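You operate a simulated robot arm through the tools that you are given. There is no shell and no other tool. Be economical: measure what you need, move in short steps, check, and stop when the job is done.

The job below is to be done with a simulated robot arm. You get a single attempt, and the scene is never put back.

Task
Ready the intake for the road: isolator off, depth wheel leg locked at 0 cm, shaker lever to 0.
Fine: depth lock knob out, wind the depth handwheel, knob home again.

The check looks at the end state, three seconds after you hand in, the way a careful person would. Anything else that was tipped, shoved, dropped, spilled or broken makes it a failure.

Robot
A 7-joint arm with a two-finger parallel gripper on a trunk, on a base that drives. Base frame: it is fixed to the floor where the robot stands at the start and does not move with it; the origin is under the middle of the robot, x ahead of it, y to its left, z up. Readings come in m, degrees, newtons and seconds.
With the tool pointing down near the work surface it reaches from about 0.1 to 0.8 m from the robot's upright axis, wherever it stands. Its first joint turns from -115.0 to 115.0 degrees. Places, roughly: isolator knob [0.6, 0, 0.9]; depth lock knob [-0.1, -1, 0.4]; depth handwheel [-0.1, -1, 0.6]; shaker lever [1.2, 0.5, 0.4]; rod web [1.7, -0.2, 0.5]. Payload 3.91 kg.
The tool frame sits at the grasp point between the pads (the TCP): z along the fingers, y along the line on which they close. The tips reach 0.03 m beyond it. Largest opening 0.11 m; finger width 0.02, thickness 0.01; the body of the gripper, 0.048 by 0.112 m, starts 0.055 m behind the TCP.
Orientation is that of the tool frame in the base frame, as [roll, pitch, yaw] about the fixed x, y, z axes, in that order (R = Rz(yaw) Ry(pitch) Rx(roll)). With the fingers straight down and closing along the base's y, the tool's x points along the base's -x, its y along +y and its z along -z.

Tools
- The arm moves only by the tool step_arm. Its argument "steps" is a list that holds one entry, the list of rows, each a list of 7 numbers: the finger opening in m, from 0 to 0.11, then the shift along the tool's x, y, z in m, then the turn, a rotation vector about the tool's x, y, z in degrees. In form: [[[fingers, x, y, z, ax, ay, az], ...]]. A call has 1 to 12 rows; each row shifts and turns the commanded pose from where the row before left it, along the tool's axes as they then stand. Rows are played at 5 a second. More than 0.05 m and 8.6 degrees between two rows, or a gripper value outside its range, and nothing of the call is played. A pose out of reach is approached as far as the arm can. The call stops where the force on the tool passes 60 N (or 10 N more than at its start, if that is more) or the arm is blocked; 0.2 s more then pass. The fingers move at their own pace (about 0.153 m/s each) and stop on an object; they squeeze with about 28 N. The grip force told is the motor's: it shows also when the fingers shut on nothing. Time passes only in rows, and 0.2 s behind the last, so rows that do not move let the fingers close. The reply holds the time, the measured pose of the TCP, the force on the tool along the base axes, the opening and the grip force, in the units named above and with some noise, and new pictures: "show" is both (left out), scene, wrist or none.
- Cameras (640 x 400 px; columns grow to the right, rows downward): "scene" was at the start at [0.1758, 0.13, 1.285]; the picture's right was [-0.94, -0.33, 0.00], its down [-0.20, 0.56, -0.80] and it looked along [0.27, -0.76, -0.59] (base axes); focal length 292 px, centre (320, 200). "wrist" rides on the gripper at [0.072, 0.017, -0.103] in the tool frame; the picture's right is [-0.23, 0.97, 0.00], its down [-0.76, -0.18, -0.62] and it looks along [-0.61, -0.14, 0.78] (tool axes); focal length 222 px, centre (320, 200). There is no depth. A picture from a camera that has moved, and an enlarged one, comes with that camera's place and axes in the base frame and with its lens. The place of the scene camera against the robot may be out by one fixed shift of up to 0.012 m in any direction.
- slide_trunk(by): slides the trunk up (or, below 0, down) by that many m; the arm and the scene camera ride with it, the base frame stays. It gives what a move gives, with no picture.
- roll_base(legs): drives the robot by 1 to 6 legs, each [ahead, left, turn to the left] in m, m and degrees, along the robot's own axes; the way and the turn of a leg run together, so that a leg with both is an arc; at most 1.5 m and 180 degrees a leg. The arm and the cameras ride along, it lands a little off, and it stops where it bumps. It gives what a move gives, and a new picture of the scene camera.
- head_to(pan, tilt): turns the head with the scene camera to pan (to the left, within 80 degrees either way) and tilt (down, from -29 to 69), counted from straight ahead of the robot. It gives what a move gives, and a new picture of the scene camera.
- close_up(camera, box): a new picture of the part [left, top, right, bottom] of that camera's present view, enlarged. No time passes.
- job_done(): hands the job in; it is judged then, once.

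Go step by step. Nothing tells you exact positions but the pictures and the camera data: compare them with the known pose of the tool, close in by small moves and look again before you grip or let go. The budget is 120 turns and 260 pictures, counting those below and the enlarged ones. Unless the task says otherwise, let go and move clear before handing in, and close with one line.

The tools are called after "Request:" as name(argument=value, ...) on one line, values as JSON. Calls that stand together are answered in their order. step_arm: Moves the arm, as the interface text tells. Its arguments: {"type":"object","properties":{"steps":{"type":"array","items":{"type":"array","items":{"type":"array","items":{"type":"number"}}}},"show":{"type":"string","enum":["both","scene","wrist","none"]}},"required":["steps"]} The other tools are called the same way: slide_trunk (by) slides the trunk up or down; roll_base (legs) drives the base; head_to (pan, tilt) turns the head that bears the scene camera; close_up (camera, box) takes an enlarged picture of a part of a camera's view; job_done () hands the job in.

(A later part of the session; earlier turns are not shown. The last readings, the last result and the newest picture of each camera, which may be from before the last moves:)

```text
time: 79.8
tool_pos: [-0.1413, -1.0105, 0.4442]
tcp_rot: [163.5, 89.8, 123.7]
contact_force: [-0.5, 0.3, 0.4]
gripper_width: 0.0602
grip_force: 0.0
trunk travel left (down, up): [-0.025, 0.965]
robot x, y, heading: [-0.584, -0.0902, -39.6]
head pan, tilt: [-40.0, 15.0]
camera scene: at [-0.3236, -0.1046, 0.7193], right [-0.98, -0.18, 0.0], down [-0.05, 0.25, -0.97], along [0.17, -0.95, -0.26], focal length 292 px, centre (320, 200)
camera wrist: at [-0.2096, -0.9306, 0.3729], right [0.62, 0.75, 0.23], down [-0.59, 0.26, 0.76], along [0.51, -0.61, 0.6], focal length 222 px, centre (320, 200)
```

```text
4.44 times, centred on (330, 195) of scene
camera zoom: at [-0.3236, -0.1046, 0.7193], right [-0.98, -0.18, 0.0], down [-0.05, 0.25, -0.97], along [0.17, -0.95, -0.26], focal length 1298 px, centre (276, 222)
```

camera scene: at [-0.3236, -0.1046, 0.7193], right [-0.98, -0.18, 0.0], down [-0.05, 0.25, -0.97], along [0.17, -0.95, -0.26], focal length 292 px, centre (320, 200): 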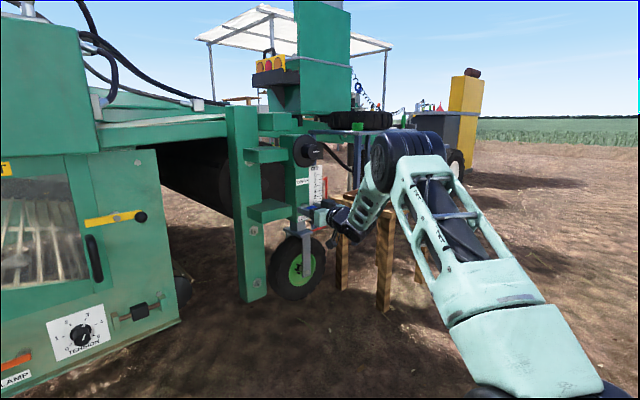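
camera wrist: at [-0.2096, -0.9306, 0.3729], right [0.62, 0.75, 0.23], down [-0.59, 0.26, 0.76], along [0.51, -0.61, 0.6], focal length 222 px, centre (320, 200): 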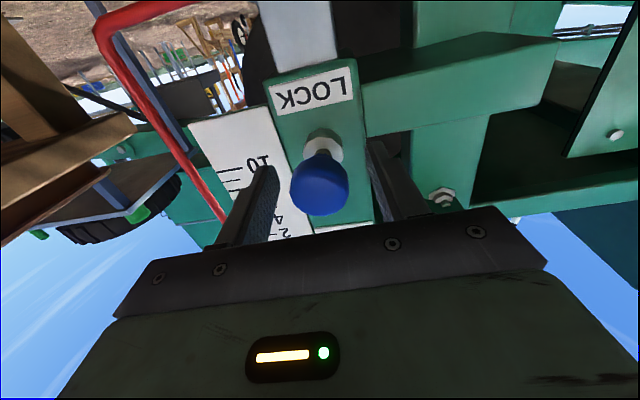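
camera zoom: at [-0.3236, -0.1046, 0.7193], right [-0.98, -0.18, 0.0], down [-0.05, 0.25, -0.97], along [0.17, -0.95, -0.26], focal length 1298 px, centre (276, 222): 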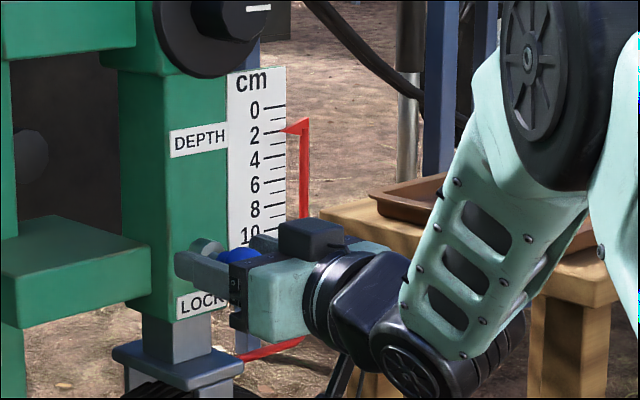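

The knob sits centred between the pads. I close and pull gently outward.

Request:
step_arm(steps=[[[0.0, 0, 0, 0, 0, 0, 0], [0.0, 0, 0, 0, 0, 0, 0], [0.0, 0, 0, 0, 0, 0, 0], [0.0, 0, 0, -0.008, 0, 0, 0], [0.0, 0, 0, -0.008, 0, 0, 0], [0.0, 0, 0, -0.008, 0, 0, 0], [0.0, 0, 0, 0, 0, 0, 0]]])

Request:
close_up(camera="wrist", box=[200, 100, 440, 250])

Request:
close_up(camera="scene", box=[270, 150, 390, 240])

```text
time: 81.4
tool_pos: [-0.1603, -0.9957, 0.4438]
tcp_rot: [176.1, 89.7, 136.2]
contact_force: [-7.0, -5.1, -3.3]
gripper_width: 0.0326
grip_force: 44.9
trunk travel left (down, up): [-0.025, 0.965]
robot x, y, heading: [-0.5851, -0.0848, -39.7]
head pan, tilt: [-40.0, 15.0]
camera scene: at [-0.3237, -0.1049, 0.7193], right [-0.98, -0.18, 0.0], down [-0.05, 0.26, -0.97], along [0.17, -0.95, -0.26], focal length 292 px, centre (320, 200)
camera wrist: at [-0.2284, -0.9157, 0.3731], right [0.63, 0.75, 0.23], down [-0.59, 0.26, 0.76], along [0.51, -0.61, 0.6], focal length 222 px, centre (320, 200)
```

scene: 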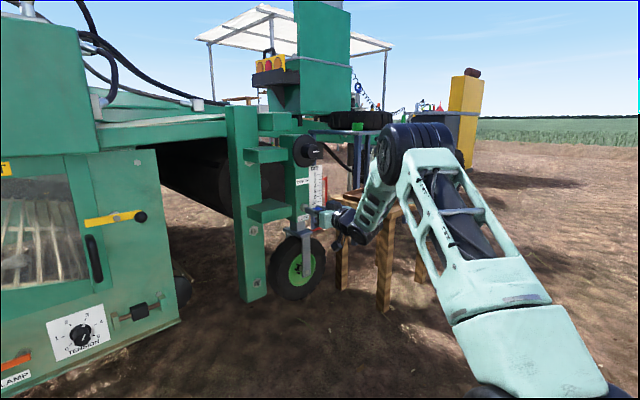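
wrist: 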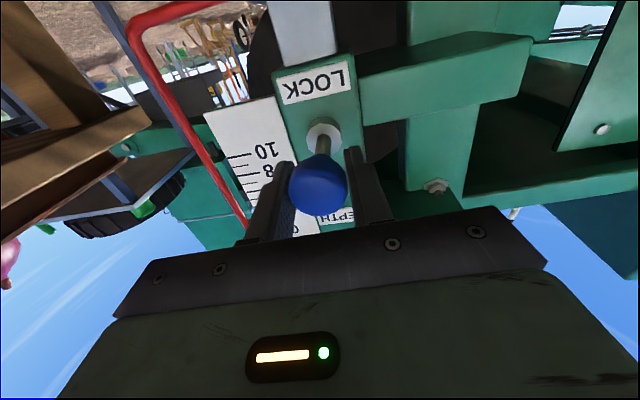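

```text
2.67 times, centred on (320, 175) of wrist
camera zoom: at [-0.2284, -0.9157, 0.3731], right [0.63, 0.75, 0.23], down [-0.59, 0.26, 0.76], along [0.51, -0.61, 0.6], focal length 592 px, centre (320, 267)
```

zoom: 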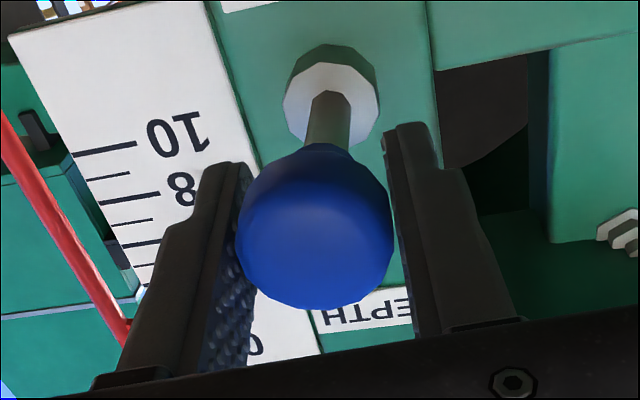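

```text
4.44 times, centred on (330, 195) of scene
camera zoom: at [-0.3237, -0.1049, 0.7193], right [-0.98, -0.18, 0.0], down [-0.05, 0.26, -0.97], along [0.17, -0.95, -0.26], focal length 1298 px, centre (276, 222)
```

zoom: 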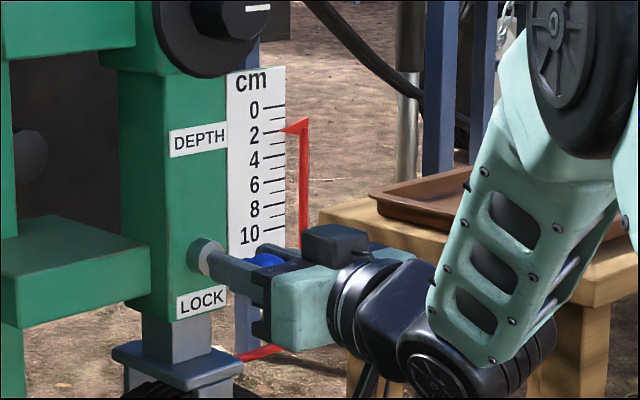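

It came out 24 mm with little force. I pull a bit further to find its outer stop.

Request:
step_arm(steps=[[[0.0, 0, 0, -0.005, 0, 0, 0], [0.0, 0, 0, -0.005, 0, 0, 0], [0.0, 0, 0, 0, 0, 0, 0]]], show="wrist")

Request:
close_up(camera="wrist", box=[200, 100, 440, 250])

```text
time: 82.2
tool_pos: [-0.1654, -0.9905, 0.4455]
tcp_rot: [155.6, 89.8, 115.7]
contact_force: [5.7, -13.2, -5.8]
gripper_width: 0.0327
grip_force: 44.9
trunk travel left (down, up): [-0.025, 0.965]
robot x, y, heading: [-0.5862, -0.0853, -39.7]
head pan, tilt: [-40.0, 15.0]
stopped in row 3: the force on the tool passed its limit (the readings are from after the stop); the commanded pose is now the measured one
camera wrist: at [-0.2344, -0.9109, 0.3732], right [0.63, 0.75, 0.23], down [-0.59, 0.26, 0.76], along [0.51, -0.61, 0.6], focal length 222 px, centre (320, 200)
```

wrist: 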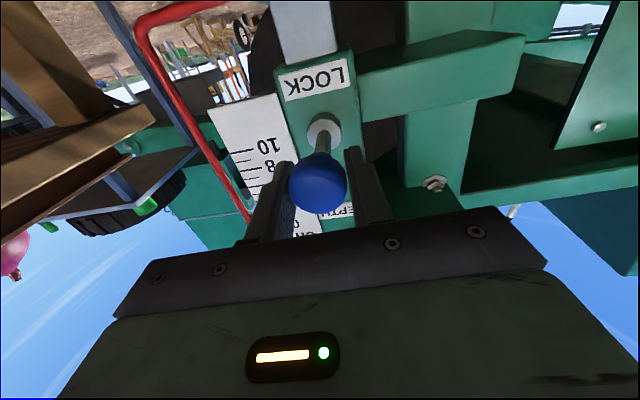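

```text
2.67 times, centred on (320, 175) of wrist
camera zoom: at [-0.2344, -0.9109, 0.3732], right [0.63, 0.75, 0.23], down [-0.59, 0.26, 0.76], along [0.51, -0.61, 0.6], focal length 592 px, centre (320, 267)
```

zoom: 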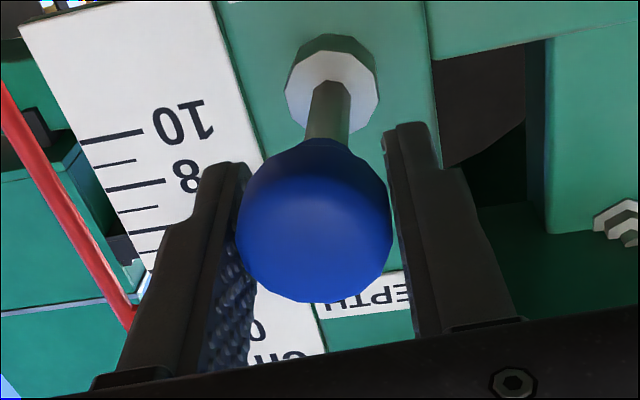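

The outer stop is found (about 30 mm out). I release, back off and see whether it stays out.

Request:
step_arm(steps=[[[0.05, 0, 0, 0, 0, 0, 0], [0.07, 0, 0, 0, 0, 0, 0], [0.07, 0, 0, -0.04, 0, 0, 0], [0.07, 0, 0, -0.04, 0, 0, 0], [0.07, 0, 0, -0.04, 0, 0, 0], [0.07, 0, 0, -0.02, 0, 0, 0]]], show="wrist")

Request:
close_up(camera="scene", box=[270, 130, 390, 220])

```text
time: 83.6
tool_pos: [-0.2738, -0.8985, 0.4466]
tcp_rot: [173.4, 89.9, 133.5]
contact_force: [0.0, -0.2, -0.6]
gripper_width: 0.0699
grip_force: 0.1
trunk travel left (down, up): [-0.025, 0.965]
robot x, y, heading: [-0.5874, -0.0904, -39.7]
head pan, tilt: [-40.0, 15.0]
camera wrist: at [-0.3416, -0.8194, 0.3757], right [0.63, 0.75, 0.23], down [-0.59, 0.26, 0.76], along [0.51, -0.61, 0.61], focal length 222 px, centre (320, 200)
```

wrist: 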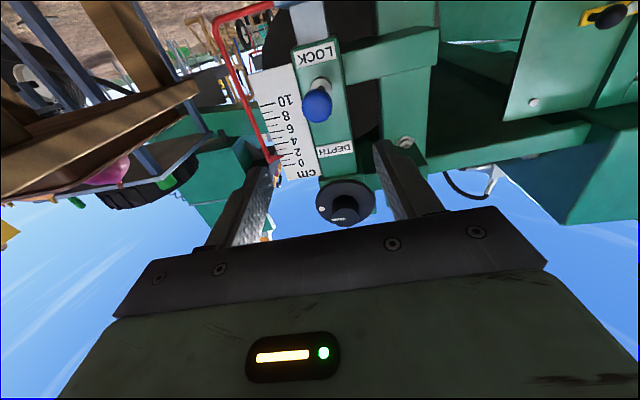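

```text
4.44 times, centred on (330, 175) of scene
camera zoom: at [-0.3233, -0.1053, 0.7193], right [-0.98, -0.18, 0.0], down [-0.05, 0.25, -0.97], along [0.17, -0.95, -0.26], focal length 1298 px, centre (276, 311)
```

zoom: 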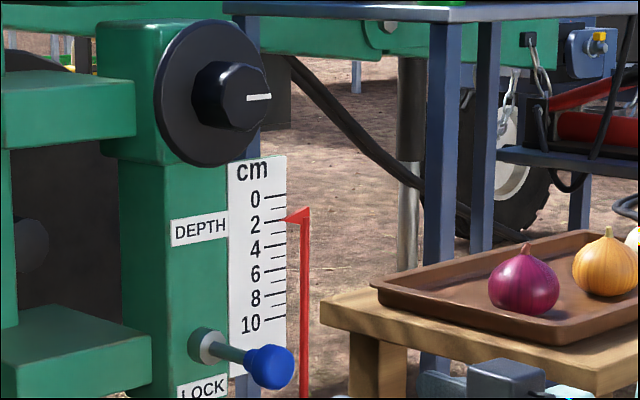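

The knob stays out, and the pointer reads 2.0. The hub front comes out at (-0.135,-1.011,0.627), in line with the tool; I raise the trunk and approach.

Request:
slide_trunk(by=0.18)

Request:
step_arm(steps=[[[0.09, 0, 0.002, 0.03, 0, 0, 0], [0.09, 0, 0, 0.04, 0, 0, 0], [0.09, 0, 0, 0.04, 0, 0, 0], [0.09, 0, 0, 0, 0, 0, 0]]])

Request:
close_up(camera="wrist", box=[200, 60, 440, 210])

Request:
close_up(camera="scene", box=[250, 150, 410, 250])

```text
time: 85.6
tool_pos: [-0.2728, -0.8999, 0.627]
tcp_rot: [161.4, 89.9, 121.5]
contact_force: [-0.2, -0.9, 0.6]
gripper_width: 0.07
grip_force: 0.0
trunk travel left (down, up): [-0.205, 0.785]
robot x, y, heading: [-0.5835, -0.0855, -40.0]
head pan, tilt: [-40.0, 15.0]
```

```text
time: 86.6
tool_pos: [-0.1864, -0.9686, 0.6269]
tcp_rot: [136.4, 89.8, 96.5]
contact_force: [-0.5, -0.5, 0.2]
gripper_width: 0.09
grip_force: 0.1
trunk travel left (down, up): [-0.205, 0.785]
robot x, y, heading: [-0.5854, -0.0833, -40.0]
head pan, tilt: [-40.0, 15.0]
camera scene: at [-0.3233, -0.1053, 0.8993], right [-0.98, -0.18, 0.0], down [-0.05, 0.25, -0.97], along [0.17, -0.95, -0.26], focal length 292 px, centre (320, 200)
camera wrist: at [-0.2557, -0.8891, 0.5555], right [0.63, 0.75, 0.23], down [-0.59, 0.26, 0.76], along [0.51, -0.61, 0.61], focal length 222 px, centre (320, 200)
```

scene: 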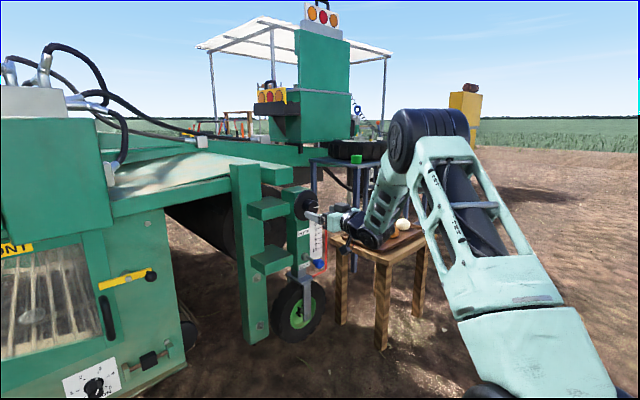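
wrist: 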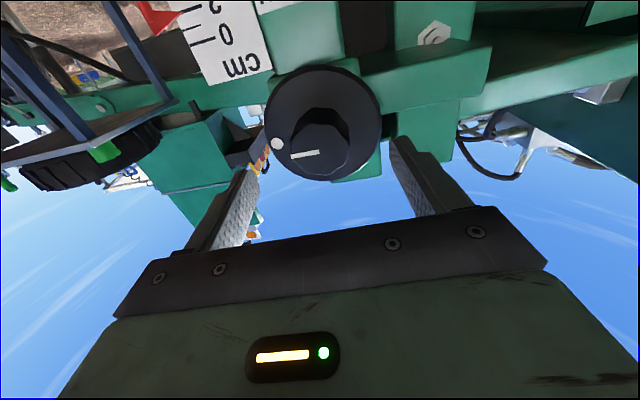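

```text
2.67 times, centred on (320, 135) of wrist
camera zoom: at [-0.2557, -0.8891, 0.5555], right [0.63, 0.75, 0.23], down [-0.59, 0.26, 0.76], along [0.51, -0.61, 0.61], focal length 592 px, centre (320, 373)
```

zoom: 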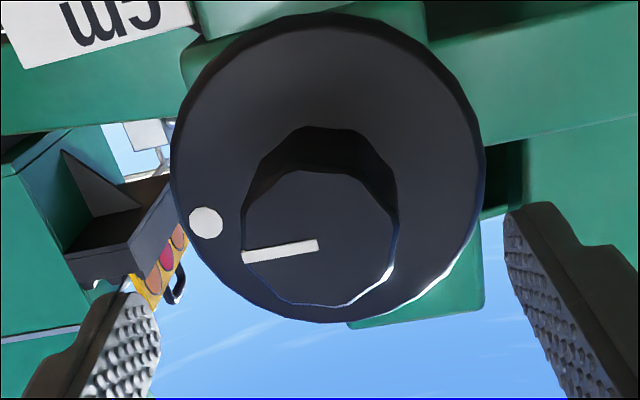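

```text
4.00 times, centred on (330, 200) of scene
camera zoom: at [-0.3233, -0.1053, 0.8993], right [-0.98, -0.18, 0.0], down [-0.05, 0.25, -0.97], along [0.17, -0.95, -0.26], focal length 1168 px, centre (280, 200)
```

zoom: 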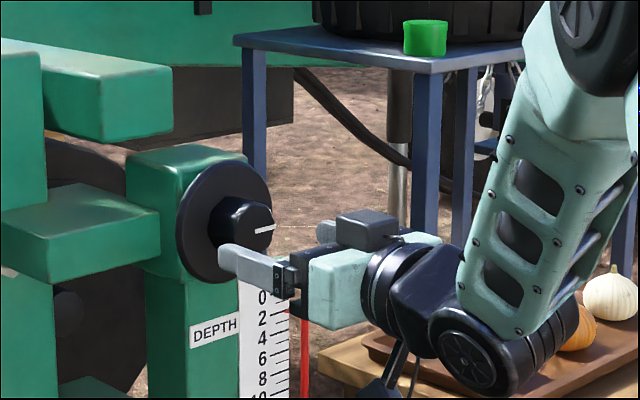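

The wrist camera (which proved right at the lock knob) puts the hub about 11 mm above my axis. I correct, advance partway and look again.

Request:
step_arm(steps=[[[0.09, -0.01, 0, 0.02, 0, 0, 0], [0.09, 0, 0, 0.02, 0, 0, 0], [0.09, 0, 0, 0, 0, 0, 0]]])

Request:
close_up(camera="wrist", box=[200, 80, 440, 230])

Request:
close_up(camera="scene", box=[270, 160, 370, 230])

```text
time: 87.4
tool_pos: [-0.1565, -0.9957, 0.6365]
tcp_rot: [161.1, 89.9, 121.1]
contact_force: [0.3, 1.3, 0.1]
gripper_width: 0.0898
grip_force: 0.0
trunk travel left (down, up): [-0.205, 0.785]
robot x, y, heading: [-0.5866, -0.0839, -39.9]
head pan, tilt: [-40.0, 15.0]
camera scene: at [-0.3233, -0.1054, 0.8993], right [-0.98, -0.18, 0.0], down [-0.05, 0.25, -0.97], along [0.17, -0.95, -0.26], focal length 292 px, centre (320, 200)
camera wrist: at [-0.2246, -0.9153, 0.5651], right [0.63, 0.75, 0.23], down [-0.59, 0.26, 0.76], along [0.51, -0.61, 0.61], focal length 222 px, centre (320, 200)
```

scene: 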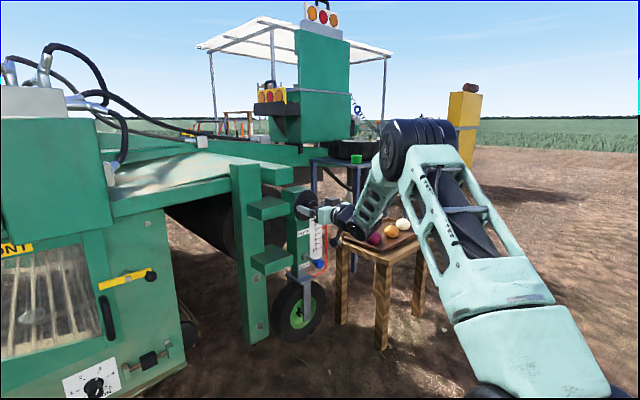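
wrist: 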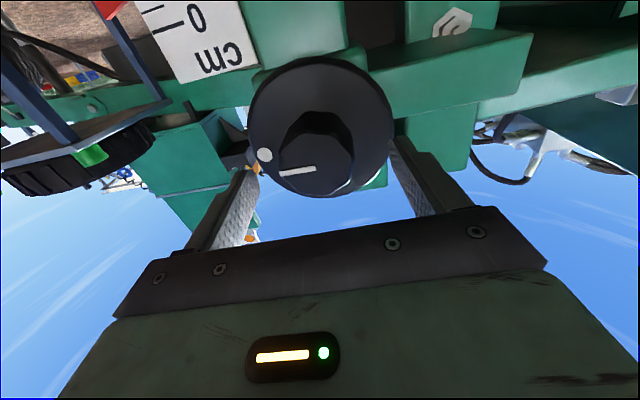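

```text
2.67 times, centred on (320, 155) of wrist
camera zoom: at [-0.2246, -0.9153, 0.5651], right [0.63, 0.75, 0.23], down [-0.59, 0.26, 0.76], along [0.51, -0.61, 0.61], focal length 592 px, centre (320, 320)
```

zoom: 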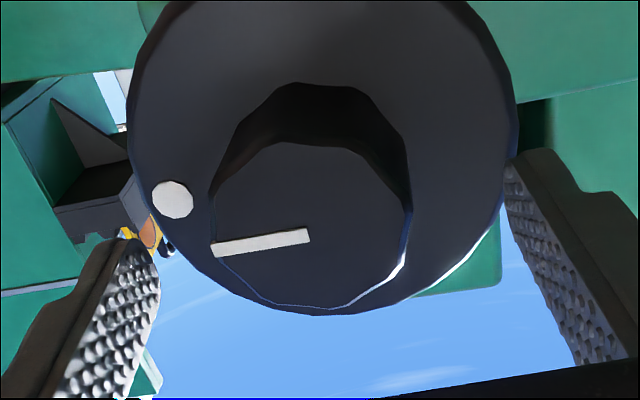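

```text
5.71 times, centred on (320, 195) of scene
camera zoom: at [-0.3233, -0.1054, 0.8993], right [-0.98, -0.18, 0.0], down [-0.05, 0.25, -0.97], along [0.17, -0.95, -0.26], focal length 1668 px, centre (320, 229)
```

zoom: 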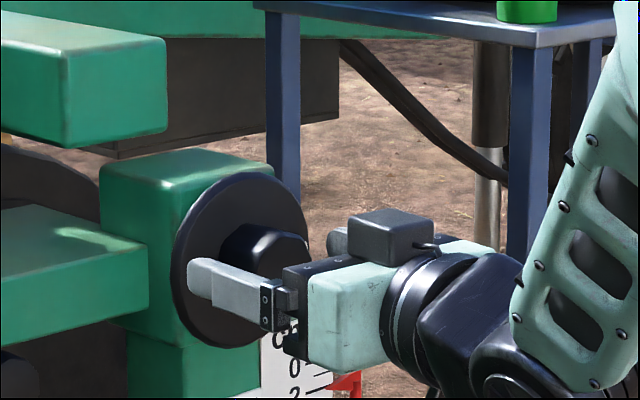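

On axis now. I advance 33 mm and close on the hub.

Request:
step_arm(steps=[[[0.09, 0, -0.001, 0.017, 0, 0, 0], [0.09, 0, 0, 0.016, 0, 0, 0], [0.09, 0, 0, 0, 0, 0, 0], [0.0, 0, 0, 0, 0, 0, 0], [0.0, 0, 0, 0, 0, 0, 0], [0.0, 0, 0, 0, 0, 0, 0]]])

Request:
close_up(camera="wrist", box=[200, 80, 440, 230])

```text
time: 88.9
tool_pos: [-0.1249, -1.0112, 0.6366]
tcp_rot: [-172.4, 89.9, 148.4]
contact_force: [-5.3, 11.8, 3.6]
gripper_width: 0.0667
grip_force: 28.3
trunk travel left (down, up): [-0.205, 0.785]
robot x, y, heading: [-0.5878, -0.0853, -39.6]
head pan, tilt: [-40.0, 15.0]
stopped in row 6: the force on the tool passed its limit (the readings are from after the stop); the commanded pose is now the measured one
camera scene: at [-0.3235, -0.1041, 0.8995], right [-0.98, -0.18, 0.0], down [-0.05, 0.25, -0.97], along [0.17, -0.95, -0.26], focal length 292 px, centre (320, 200)
camera wrist: at [-0.195, -0.9312, 0.565], right [0.61, 0.76, 0.23], down [-0.59, 0.26, 0.76], along [0.52, -0.6, 0.61], focal length 222 px, centre (320, 200)
```

scene: 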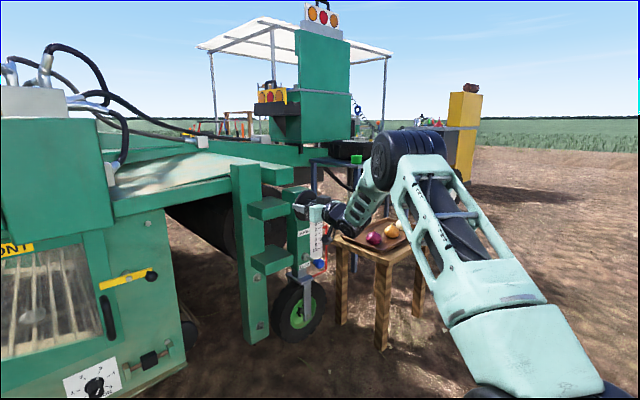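
wrist: 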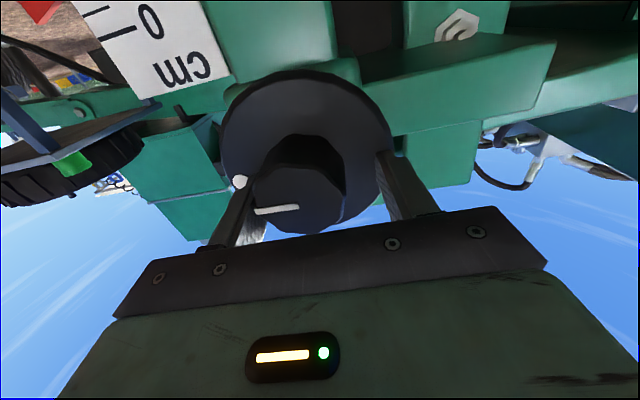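

```text
2.67 times, centred on (320, 155) of wrist
camera zoom: at [-0.195, -0.9312, 0.565], right [0.61, 0.76, 0.23], down [-0.59, 0.26, 0.76], along [0.52, -0.6, 0.61], focal length 592 px, centre (320, 320)
```

zoom: 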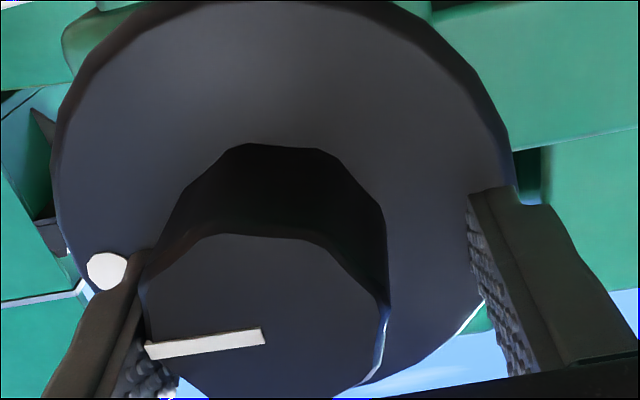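

The right finger met the hub first, pushing the arm sideways. I reopen, shift 9 mm towards tool -y and close again gradually.

Request:
step_arm(steps=[[[0.09, 0, 0, 0, 0, 0, 0], [0.09, 0, -0.01, 0, 0, 0, 0], [0.09, 0, 0, 0, 0, 0, 0]]], show="wrist")

Request:
close_up(camera="wrist", box=[200, 80, 440, 230])

```text
time: 89.7
tool_pos: [-0.1313, -1.0208, 0.6356]
tcp_rot: [168.1, 89.9, 128.9]
contact_force: [0.3, 0.6, -0.3]
gripper_width: 0.0902
grip_force: 0.1
trunk travel left (down, up): [-0.205, 0.785]
robot x, y, heading: [-0.5851, -0.0873, -39.6]
head pan, tilt: [-40.0, 15.0]
camera wrist: at [-0.2011, -0.9402, 0.5644], right [0.62, 0.75, 0.23], down [-0.59, 0.25, 0.76], along [0.52, -0.61, 0.6], focal length 222 px, centre (320, 200)
```

wrist: 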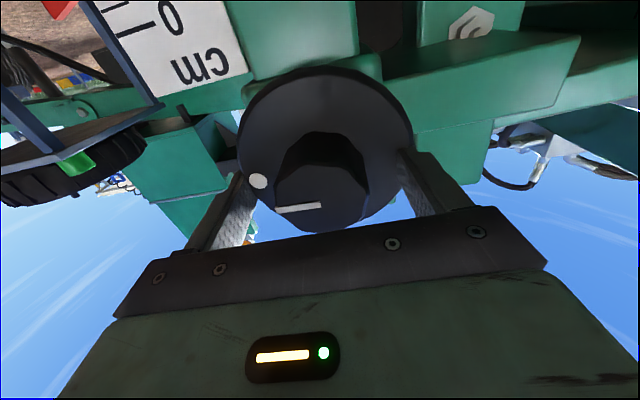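

```text
2.67 times, centred on (320, 155) of wrist
camera zoom: at [-0.2011, -0.9402, 0.5644], right [0.62, 0.75, 0.23], down [-0.59, 0.25, 0.76], along [0.52, -0.61, 0.6], focal length 592 px, centre (320, 320)
```

zoom: 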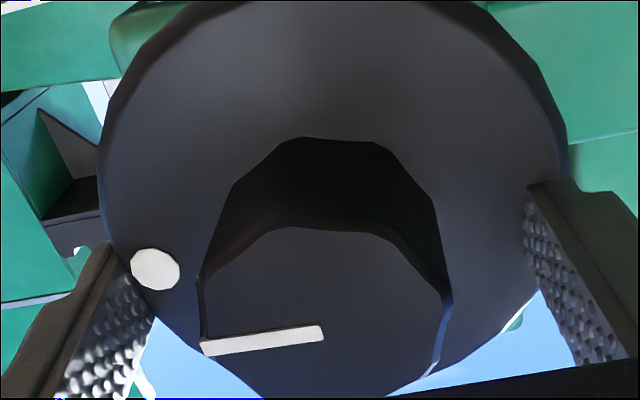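

Centred now; I raise 4 mm and close.

Request:
step_arm(steps=[[[0.09, -0.004, 0.001, 0, 0, 0, 0], [0.065, 0, 0, 0, 0, 0, 0], [0.055, 0, 0, 0, 0, 0, 0], [0.045, 0, 0, 0, 0, 0, 0], [0.0, 0, 0, 0, 0, 0, 0], [0.0, 0, 0, 0, 0, 0, 0]]], show="wrist")

Request:
close_up(camera="scene", box=[270, 170, 370, 270])

```text
time: 91.1
tool_pos: [-0.1278, -1.0159, 0.6401]
tcp_rot: [176.2, 89.8, 137.3]
contact_force: [0.4, 41.9, -6.4]
gripper_width: 0.0797
grip_force: 45.0
trunk travel left (down, up): [-0.205, 0.785]
robot x, y, heading: [-0.5808, -0.0878, -39.8]
head pan, tilt: [-40.0, 15.0]
camera wrist: at [-0.1983, -0.9378, 0.5673], right [0.61, 0.76, 0.23], down [-0.59, 0.25, 0.76], along [0.52, -0.6, 0.6], focal length 222 px, centre (320, 200)
```

wrist: 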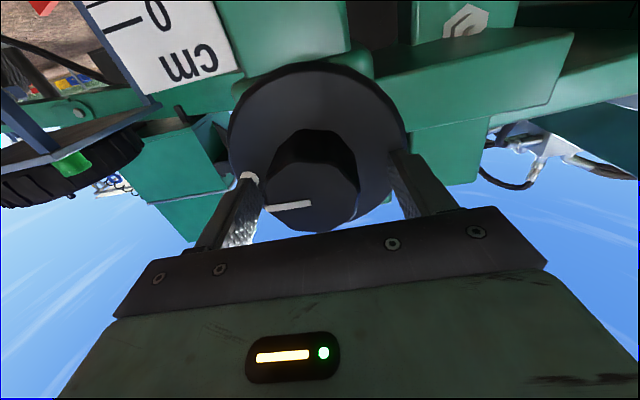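

```text
4.00 times, centred on (320, 220) of scene
camera zoom: at [-0.3231, -0.1037, 0.8992], right [-0.98, -0.18, 0.0], down [-0.05, 0.25, -0.97], along [0.17, -0.95, -0.26], focal length 1168 px, centre (320, 120)
```

zoom: 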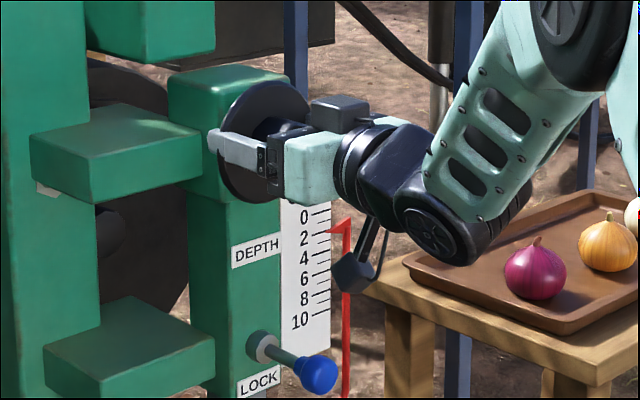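

The right finger is blocked by the raised white dot on the disc. I open, back off, roll the tool 45° so the fingers avoid the dot, and go in again.

Request:
step_arm(steps=[[[0.1, 0, 0, 0, 0, 0, 0], [0.1, 0, 0, 0, 0, 0, 0], [0.1, 0, 0, -0.02, 0, 0, 0], [0.1, 0, -0.005, -0.01, 0, 0, 0], [0.1, 0, 0, 0, 0, 0, -8], [0.1, 0, 0, 0, 0, 0, -8], [0.1, 0, 0, 0, 0, 0, -8], [0.1, 0, 0, 0, 0, 0, -8], [0.1, 0, 0, 0, 0, 0, -8], [0.1, 0, 0, 0, 0, 0, -5], [0.1, 0, 0, 0, 0, 0, 0]]], show="wrist")

Request:
close_up(camera="wrist", box=[200, 80, 440, 230])

```text
time: 93.5
tool_pos: [-0.157, -1.003, 0.6384]
tcp_rot: [-90.2, 44.9, -129.3]
contact_force: [0.1, -0.9, 0.4]
gripper_width: 0.1001
grip_force: 0.1
trunk travel left (down, up): [-0.205, 0.785]
robot x, y, heading: [-0.5839, -0.083, -40.1]
head pan, tilt: [-40.0, 15.0]
camera wrist: at [-0.2618, -0.9672, 0.5776], right [0.54, 0.66, -0.53], down [-0.22, 0.71, 0.67], along [0.81, -0.24, 0.53], focal length 222 px, centre (320, 200)
```

wrist: 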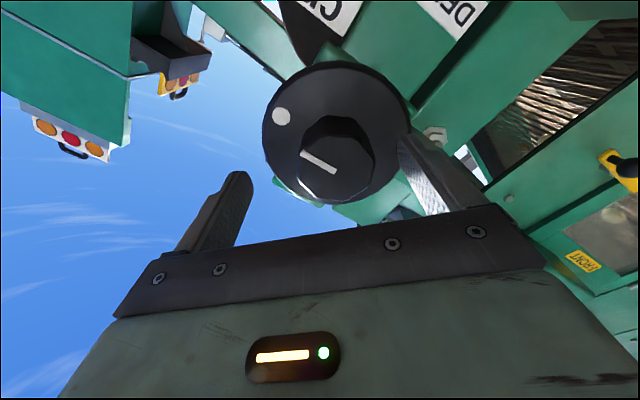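

```text
2.67 times, centred on (320, 155) of wrist
camera zoom: at [-0.2618, -0.9672, 0.5776], right [0.54, 0.66, -0.53], down [-0.22, 0.71, 0.67], along [0.81, -0.24, 0.53], focal length 592 px, centre (320, 320)
```

zoom: 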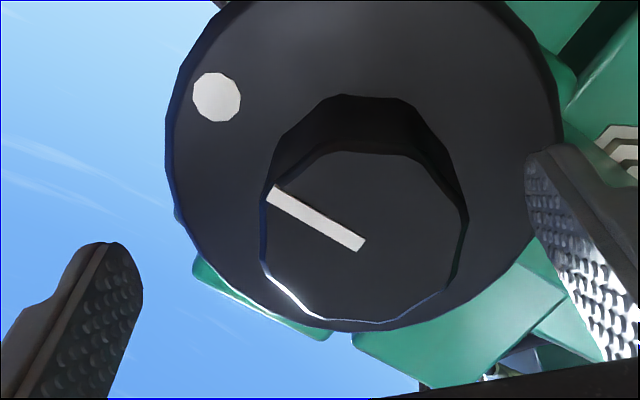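

The dot is now clear of the fingers' line. I centre on the hub, advance and close.

Request:
step_arm(steps=[[[0.09, -0.005, 0.011, 0, 0, 0, 0], [0.09, 0, 0, 0.015, 0, 0, 0], [0.09, 0, 0, 0.013, 0, 0, 0], [0.09, 0, 0, 0, 0, 0, 0]]], show="wrist")

Request:
close_up(camera="wrist", box=[200, 80, 440, 230])

```text
time: 94.5
tool_pos: [-0.1297, -1.0108, 0.6364]
tcp_rot: [-90.2, 45.0, -129.5]
contact_force: [-18.4, 22.1, 2.6]
gripper_width: 0.0909
grip_force: 1.3
trunk travel left (down, up): [-0.205, 0.785]
robot x, y, heading: [-0.5841, -0.0876, -39.9]
head pan, tilt: [-40.0, 15.0]
camera wrist: at [-0.235, -0.9746, 0.5741], right [0.54, 0.66, -0.53], down [-0.22, 0.71, 0.67], along [0.81, -0.24, 0.53], focal length 222 px, centre (320, 200)
```

wrist: 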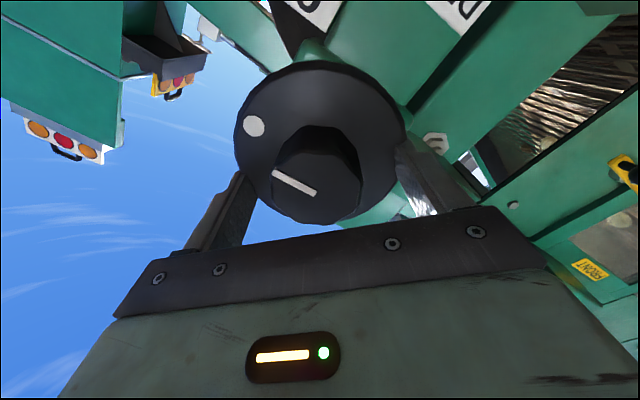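

```text
2.67 times, centred on (320, 155) of wrist
camera zoom: at [-0.235, -0.9746, 0.5741], right [0.54, 0.66, -0.53], down [-0.22, 0.71, 0.67], along [0.81, -0.24, 0.53], focal length 592 px, centre (320, 320)
```

zoom: 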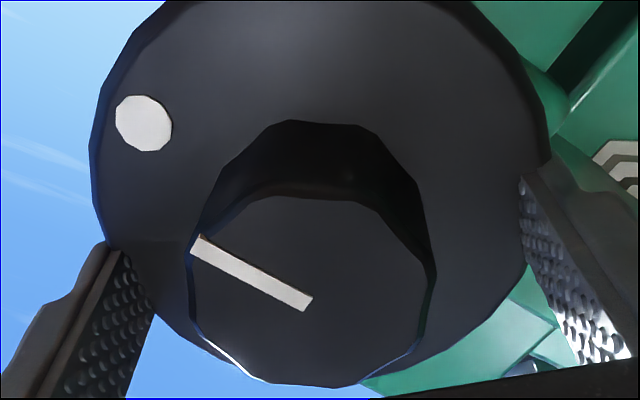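

The tips just touch the disc; centring is good. I back off 6 mm and close.

Request:
step_arm(steps=[[[0.09, 0, -0.001, -0.008, 0, 0, 0], [0.09, 0, 0, 0, 0, 0, 0], [0.07, 0, 0, 0, 0, 0, 0], [0.055, 0, 0, 0, 0, 0, 0], [0.045, 0, 0, 0, 0, 0, 0], [0.0, 0, 0, 0, 0, 0, 0], [0.0, 0, 0, 0, 0, 0, 0]]], show="wrist")

Request:
close_up(camera="scene", box=[270, 170, 370, 270])

```text
time: 96.1
tool_pos: [-0.1341, -1.0058, 0.6356]
tcp_rot: [-90.4, 45.0, -129.3]
contact_force: [3.1, -0.8, -1.4]
gripper_width: 0.0474
grip_force: 45.1
trunk travel left (down, up): [-0.205, 0.785]
robot x, y, heading: [-0.5879, -0.087, -39.6]
head pan, tilt: [-40.0, 15.0]
camera wrist: at [-0.24, -0.9706, 0.5736], right [0.53, 0.66, -0.53], down [-0.22, 0.71, 0.67], along [0.82, -0.24, 0.53], focal length 222 px, centre (320, 200)
```

wrist: 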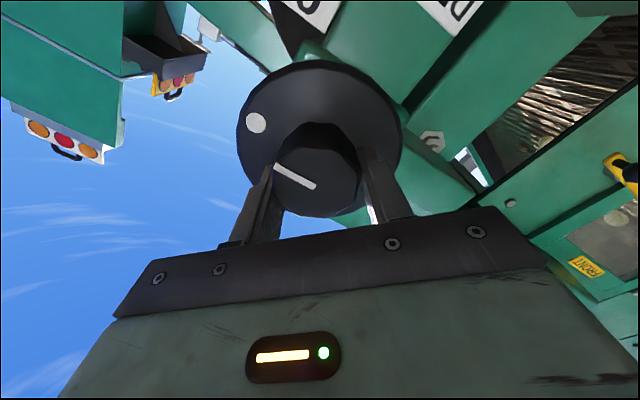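

```text
4.00 times, centred on (320, 220) of scene
camera zoom: at [-0.3232, -0.1046, 0.8992], right [-0.98, -0.18, 0.0], down [-0.05, 0.25, -0.97], along [0.17, -0.95, -0.26], focal length 1168 px, centre (320, 120)
```

zoom: 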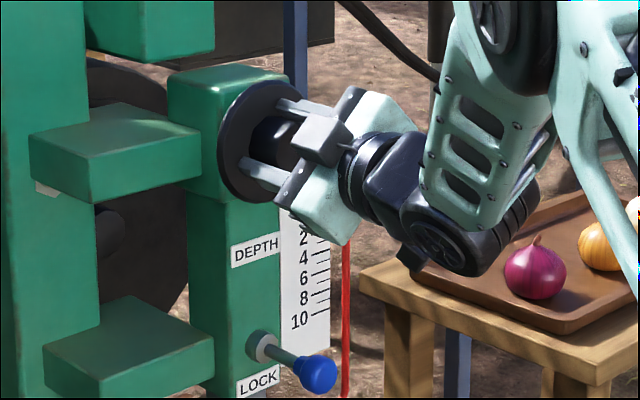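

The hub is well gripped, with no side load. I test by turning 40° clockwise as seen from the front.

Request:
step_arm(steps=[[[0, 0, 0, 0, 0, 0, 8], [0, 0, 0, 0, 0, 0, 8], [0, 0, 0, 0, 0, 0, 8], [0, 0, 0, 0, 0, 0, 8], [0, 0, 0, 0, 0, 0, 8], [0, 0, 0, 0, 0, 0, 0]]], show="wrist")

Request:
close_up(camera="scene", box=[270, 170, 370, 270])

```text
time: 97.5
tool_pos: [-0.1382, -1.0097, 0.6369]
tcp_rot: [-90.1, 85.1, -129.7]
contact_force: [-1.4, -46.9, 10.2]
gripper_width: 0.0487
grip_force: 44.8
trunk travel left (down, up): [-0.205, 0.785]
robot x, y, heading: [-0.5904, -0.0869, -39.8]
head pan, tilt: [-40.0, 15.0]
camera wrist: at [-0.211, -0.9349, 0.565], right [0.63, 0.76, 0.14], down [-0.55, 0.31, 0.77], along [0.55, -0.57, 0.62], focal length 222 px, centre (320, 200)
```

wrist: 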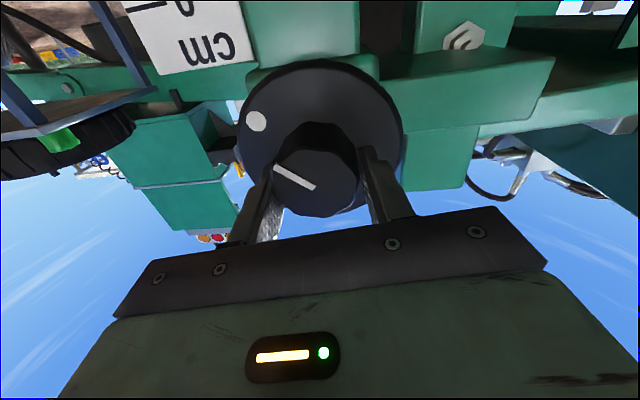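

```text
4.00 times, centred on (320, 220) of scene
camera zoom: at [-0.3235, -0.1056, 0.8994], right [-0.98, -0.18, 0.0], down [-0.05, 0.26, -0.97], along [0.17, -0.95, -0.26], focal length 1168 px, centre (320, 120)
```

zoom: 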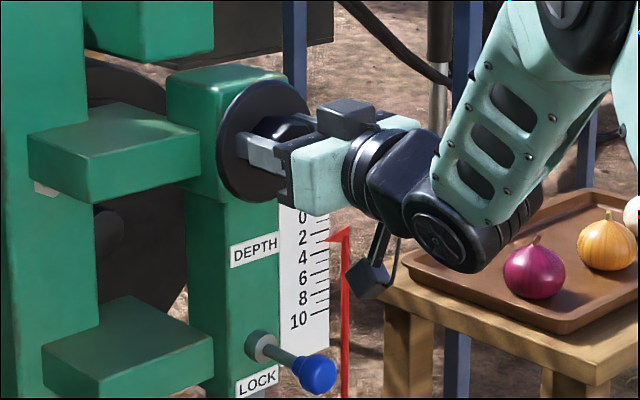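

Request:
close_up(camera="scene", box=[305, 210, 345, 260])

```text
8.00 times, centred on (325, 235) of scene
camera zoom: at [-0.3235, -0.1056, 0.8994], right [-0.98, -0.18, 0.0], down [-0.05, 0.26, -0.97], along [0.17, -0.95, -0.26], focal length 2336 px, centre (280, -80)
```

zoom: 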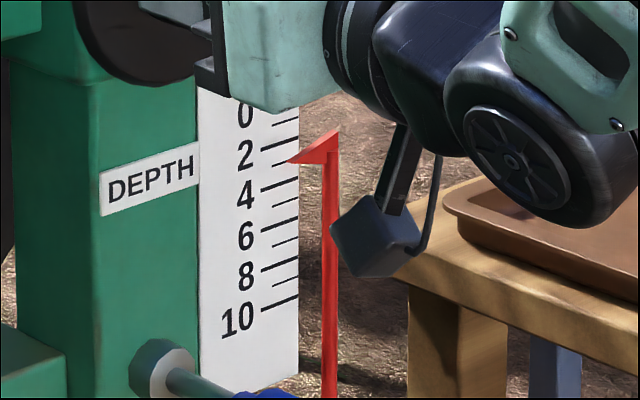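

The wheel turned with me and depth rose to about 2.4, so counter-clockwise lowers it, at very roughly 1 cm per 100°. I relieve the side load by recentring, then wind counter-clockwise.

Request:
step_arm(steps=[[[0, 0.003, -0.006, 0, 0, 0, 0], [0, 0, 0, 0, 0, 0, -8], [0, 0, 0, 0, 0, 0, -8], [0, 0, 0, 0, 0, 0, -8], [0, 0, 0, 0, 0, 0, -8], [0, 0, 0, 0, 0, 0, -8], [0, 0, 0, 0, 0, 0, 0]]], show="none")

Request:
step_arm(steps=[[[0, 0, 0, 0, 0, 0, -8], [0, 0, 0, 0, 0, 0, -8], [0, 0, 0, 0, 0, 0, -8], [0, 0, 0, 0, 0, 0, -8], [0, 0, 0, 0, 0, 0, -8], [0, 0, 0, 0, 0, 0, 0]]], show="wrist")

Request:
close_up(camera="scene", box=[290, 180, 370, 260])

```text
time: 99.1
tool_pos: [-0.1335, -1.0087, 0.6345]
tcp_rot: [-90.0, 44.9, -128.6]
contact_force: [3.0, 43.6, 14.0]
gripper_width: 0.0476
grip_force: 45.5
trunk travel left (down, up): [-0.205, 0.785]
robot x, y, heading: [-0.5859, -0.0834, -39.6]
head pan, tilt: [-40.0, 15.0]
```

```text
time: 100.5
tool_pos: [-0.1333, -1.0094, 0.6314]
tcp_rot: [-90.5, 5.0, -128.8]
contact_force: [26.0, 18.9, -19.8]
gripper_width: 0.0462
grip_force: 44.6
trunk travel left (down, up): [-0.205, 0.785]
robot x, y, heading: [-0.584, -0.0865, -39.6]
head pan, tilt: [-40.0, 15.0]
camera wrist: at [-0.2589, -0.9989, 0.6087], right [0.19, 0.25, -0.95], down [-0.02, 0.97, 0.25], along [0.98, -0.03, 0.19], focal length 222 px, centre (320, 200)
```

wrist: 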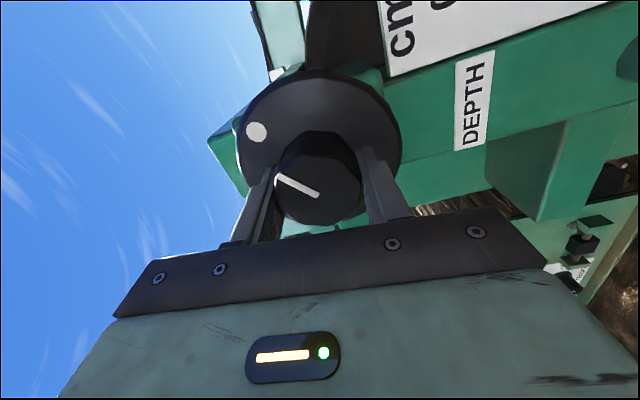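

```text
5.00 times, centred on (330, 220) of scene
camera zoom: at [-0.3224, -0.1049, 0.8988], right [-0.98, -0.18, 0.0], down [-0.05, 0.26, -0.97], along [0.17, -0.95, -0.26], focal length 1460 px, centre (270, 100)
```

zoom: 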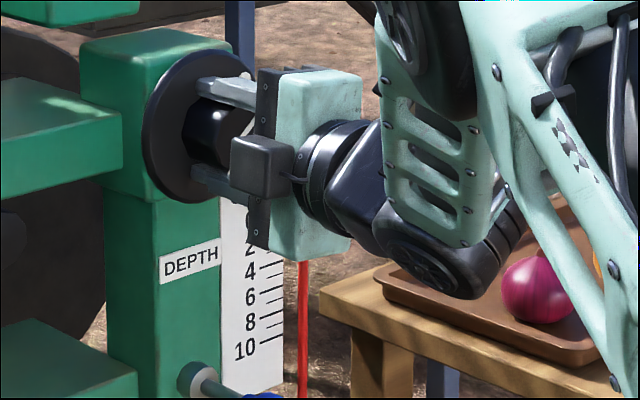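

Turning works. I continue counter-clockwise to see how far the wrist goes.

Request:
step_arm(steps=[[[0, 0, 0, 0, 0, 0, -8], [0, 0, 0, 0, 0, 0, -8], [0, 0, 0, 0, 0, 0, -8], [0, 0, 0, 0, 0, 0, -8], [0, 0, 0, 0, 0, 0, -8], [0, 0, 0, 0, 0, 0, 0]]], show="scene")

Request:
close_up(camera="scene", box=[290, 180, 370, 260])

```text
time: 101.9
tool_pos: [-0.1365, -1.0108, 0.6286]
tcp_rot: [-90.6, -34.9, -128.5]
contact_force: [20.7, 12.0, -30.0]
gripper_width: 0.0476
grip_force: 45.0
trunk travel left (down, up): [-0.205, 0.785]
robot x, y, heading: [-0.5855, -0.0906, -39.7]
head pan, tilt: [-40.0, 15.0]
camera scene: at [-0.3224, -0.1054, 0.8989], right [-0.98, -0.18, 0.0], down [-0.05, 0.26, -0.97], along [0.17, -0.95, -0.26], focal length 292 px, centre (320, 200)
```

scene: 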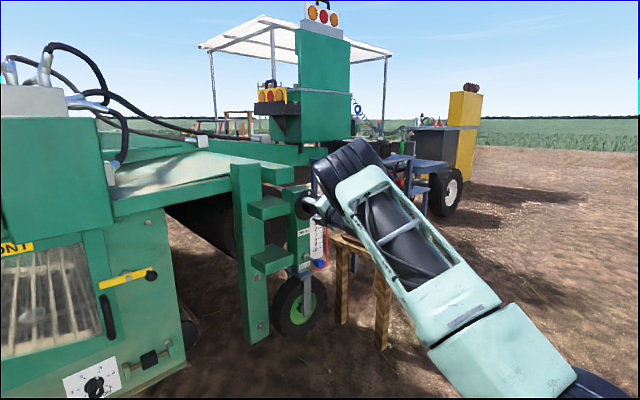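

```text
5.00 times, centred on (330, 220) of scene
camera zoom: at [-0.3224, -0.1054, 0.8989], right [-0.98, -0.18, 0.0], down [-0.05, 0.26, -0.97], along [0.17, -0.95, -0.26], focal length 1460 px, centre (270, 100)
```

zoom: 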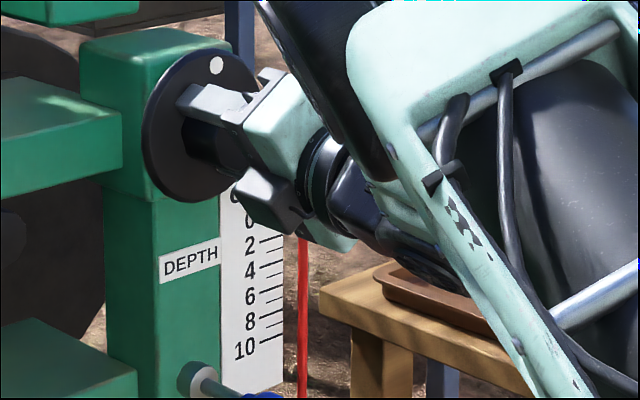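

The forearm is swinging low towards the table, so I stop there: release, back out and unwind the wrist.

Request:
step_arm(steps=[[[0.07, 0, 0, 0, 0, 0, 0], [0.09, 0, 0, 0, 0, 0, 0], [0.09, 0, 0, 0, 0, 0, 0], [0.09, 0, 0, -0.03, 0, 0, 0], [0.09, 0, 0, -0.03, 0, 0, 0]]], show="none")

Request:
step_arm(steps=[[[0.09, 0, 0, 0, 0, 0, 8.2], [0.09, 0, 0, 0, 0, 0, 8.2], [0.09, 0, 0, 0, 0, 0, 8.2], [0.09, 0, 0, 0, 0, 0, 8.2], [0.09, 0, 0, 0, 0, 0, 8.2], [0.09, 0, 0, 0, 0, 0, 8.2], [0.09, 0, 0, 0, 0, 0, 8.2], [0.09, 0, 0, 0, 0, 0, 8.2], [0.09, 0, 0, 0, 0, 0, 8.2], [0.09, 0, 0, 0, 0, 0, 8.2], [0.09, 0, 0, 0, 0, 0, 0]]])

Request:
close_up(camera="scene", box=[280, 180, 350, 260])

```text
time: 103.1
tool_pos: [-0.1874, -0.9739, 0.6335]
tcp_rot: [-90.2, -35.0, -129.1]
contact_force: [0.1, 0.1, 0.0]
gripper_width: 0.0898
grip_force: 0.0
trunk travel left (down, up): [-0.205, 0.785]
robot x, y, heading: [-0.5837, -0.0853, -39.9]
head pan, tilt: [-40.0, 15.0]
```

```text
time: 105.5
tool_pos: [-0.185, -0.9742, 0.6342]
tcp_rot: [-90.1, 47.1, -129.3]
contact_force: [0.4, 0.3, 0.0]
gripper_width: 0.0902
grip_force: 0.0
trunk travel left (down, up): [-0.205, 0.785]
robot x, y, heading: [-0.5835, -0.086, -39.6]
head pan, tilt: [-40.0, 15.0]
camera scene: at [-0.3233, -0.1045, 0.8993], right [-0.98, -0.18, 0.0], down [-0.05, 0.25, -0.97], along [0.17, -0.95, -0.26], focal length 292 px, centre (320, 200)
camera wrist: at [-0.289, -0.9371, 0.5703], right [0.55, 0.67, -0.5], down [-0.24, 0.69, 0.68], along [0.8, -0.26, 0.54], focal length 222 px, centre (320, 200)
```

scene: 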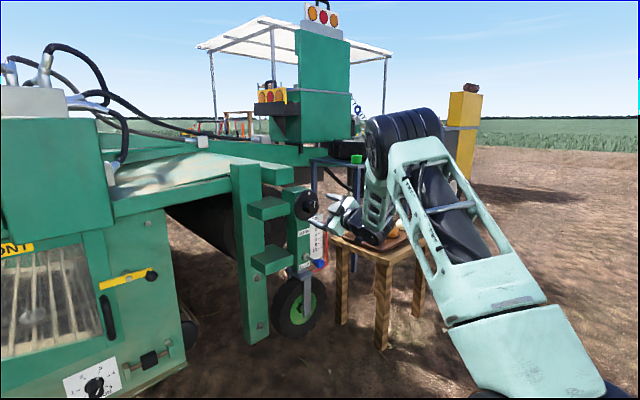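
wrist: 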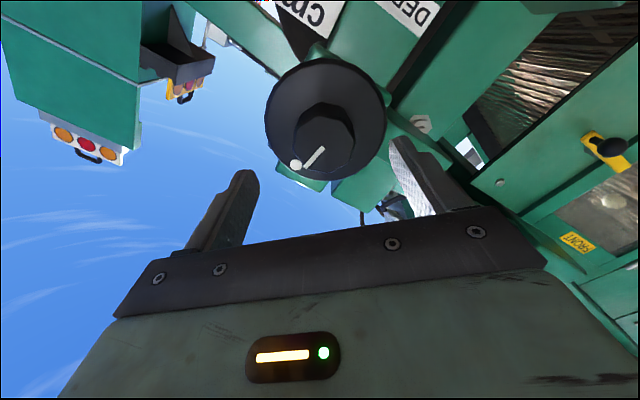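

```text
5.00 times, centred on (315, 220) of scene
camera zoom: at [-0.3233, -0.1045, 0.8993], right [-0.98, -0.18, 0.0], down [-0.05, 0.25, -0.97], along [0.17, -0.95, -0.26], focal length 1460 px, centre (345, 100)
```

zoom: 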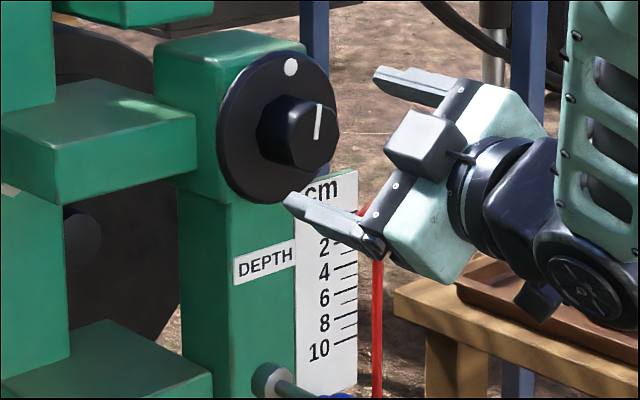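

The dot went from right to top (about 85°). I back off further to read the pointer.

Request:
step_arm(steps=[[[0.09, 0, 0, -0.04, 0, 0, 8], [0.09, 0, 0, -0.04, 0, 0, 8], [0.09, 0, 0, -0.02, 0, 0, 8]]], show="wrist")

Request:
close_up(camera="scene", box=[280, 180, 350, 260])

Request:
close_up(camera="wrist", box=[220, 20, 380, 120])

```text
time: 106.3
tool_pos: [-0.2624, -0.9115, 0.6339]
tcp_rot: [-90.4, 71.1, -129.5]
contact_force: [-0.3, -1.1, -0.4]
gripper_width: 0.0901
grip_force: 0.2
trunk travel left (down, up): [-0.205, 0.785]
robot x, y, heading: [-0.5854, -0.085, -39.5]
head pan, tilt: [-40.0, 15.0]
camera wrist: at [-0.3479, -0.8516, 0.5613], right [0.63, 0.77, -0.1], down [-0.43, 0.45, 0.78], along [0.65, -0.45, 0.62], focal length 222 px, centre (320, 200)
```

wrist: 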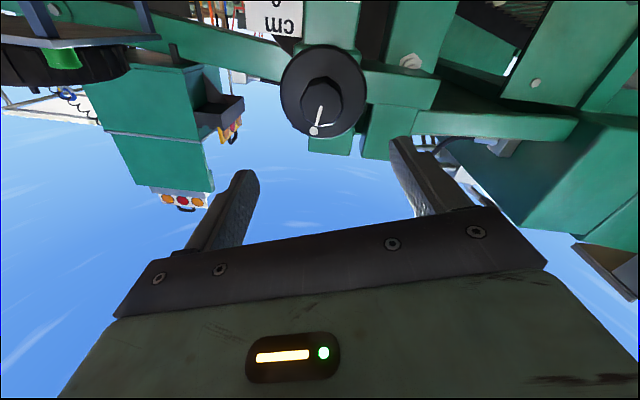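

```text
5.00 times, centred on (315, 220) of scene
camera zoom: at [-0.3232, -0.1045, 0.8993], right [-0.98, -0.18, 0.0], down [-0.05, 0.25, -0.97], along [0.17, -0.95, -0.26], focal length 1460 px, centre (345, 100)
```

zoom: 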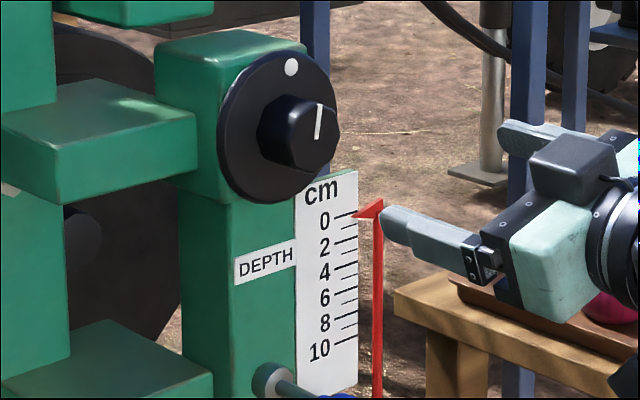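

```text
4.00 times, centred on (300, 70) of wrist
camera zoom: at [-0.3479, -0.8516, 0.5613], right [0.63, 0.77, -0.1], down [-0.43, 0.45, 0.78], along [0.65, -0.45, 0.62], focal length 888 px, centre (400, 720)
```

zoom: 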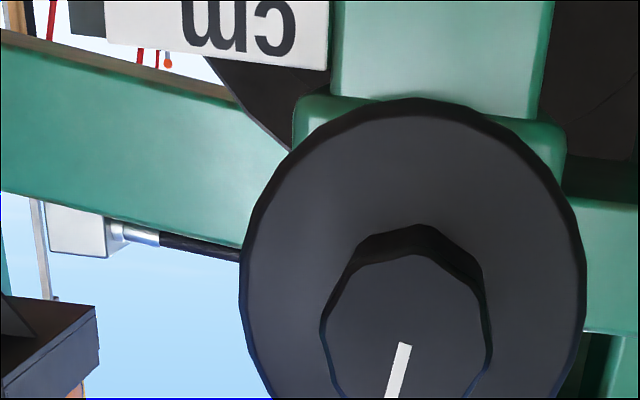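

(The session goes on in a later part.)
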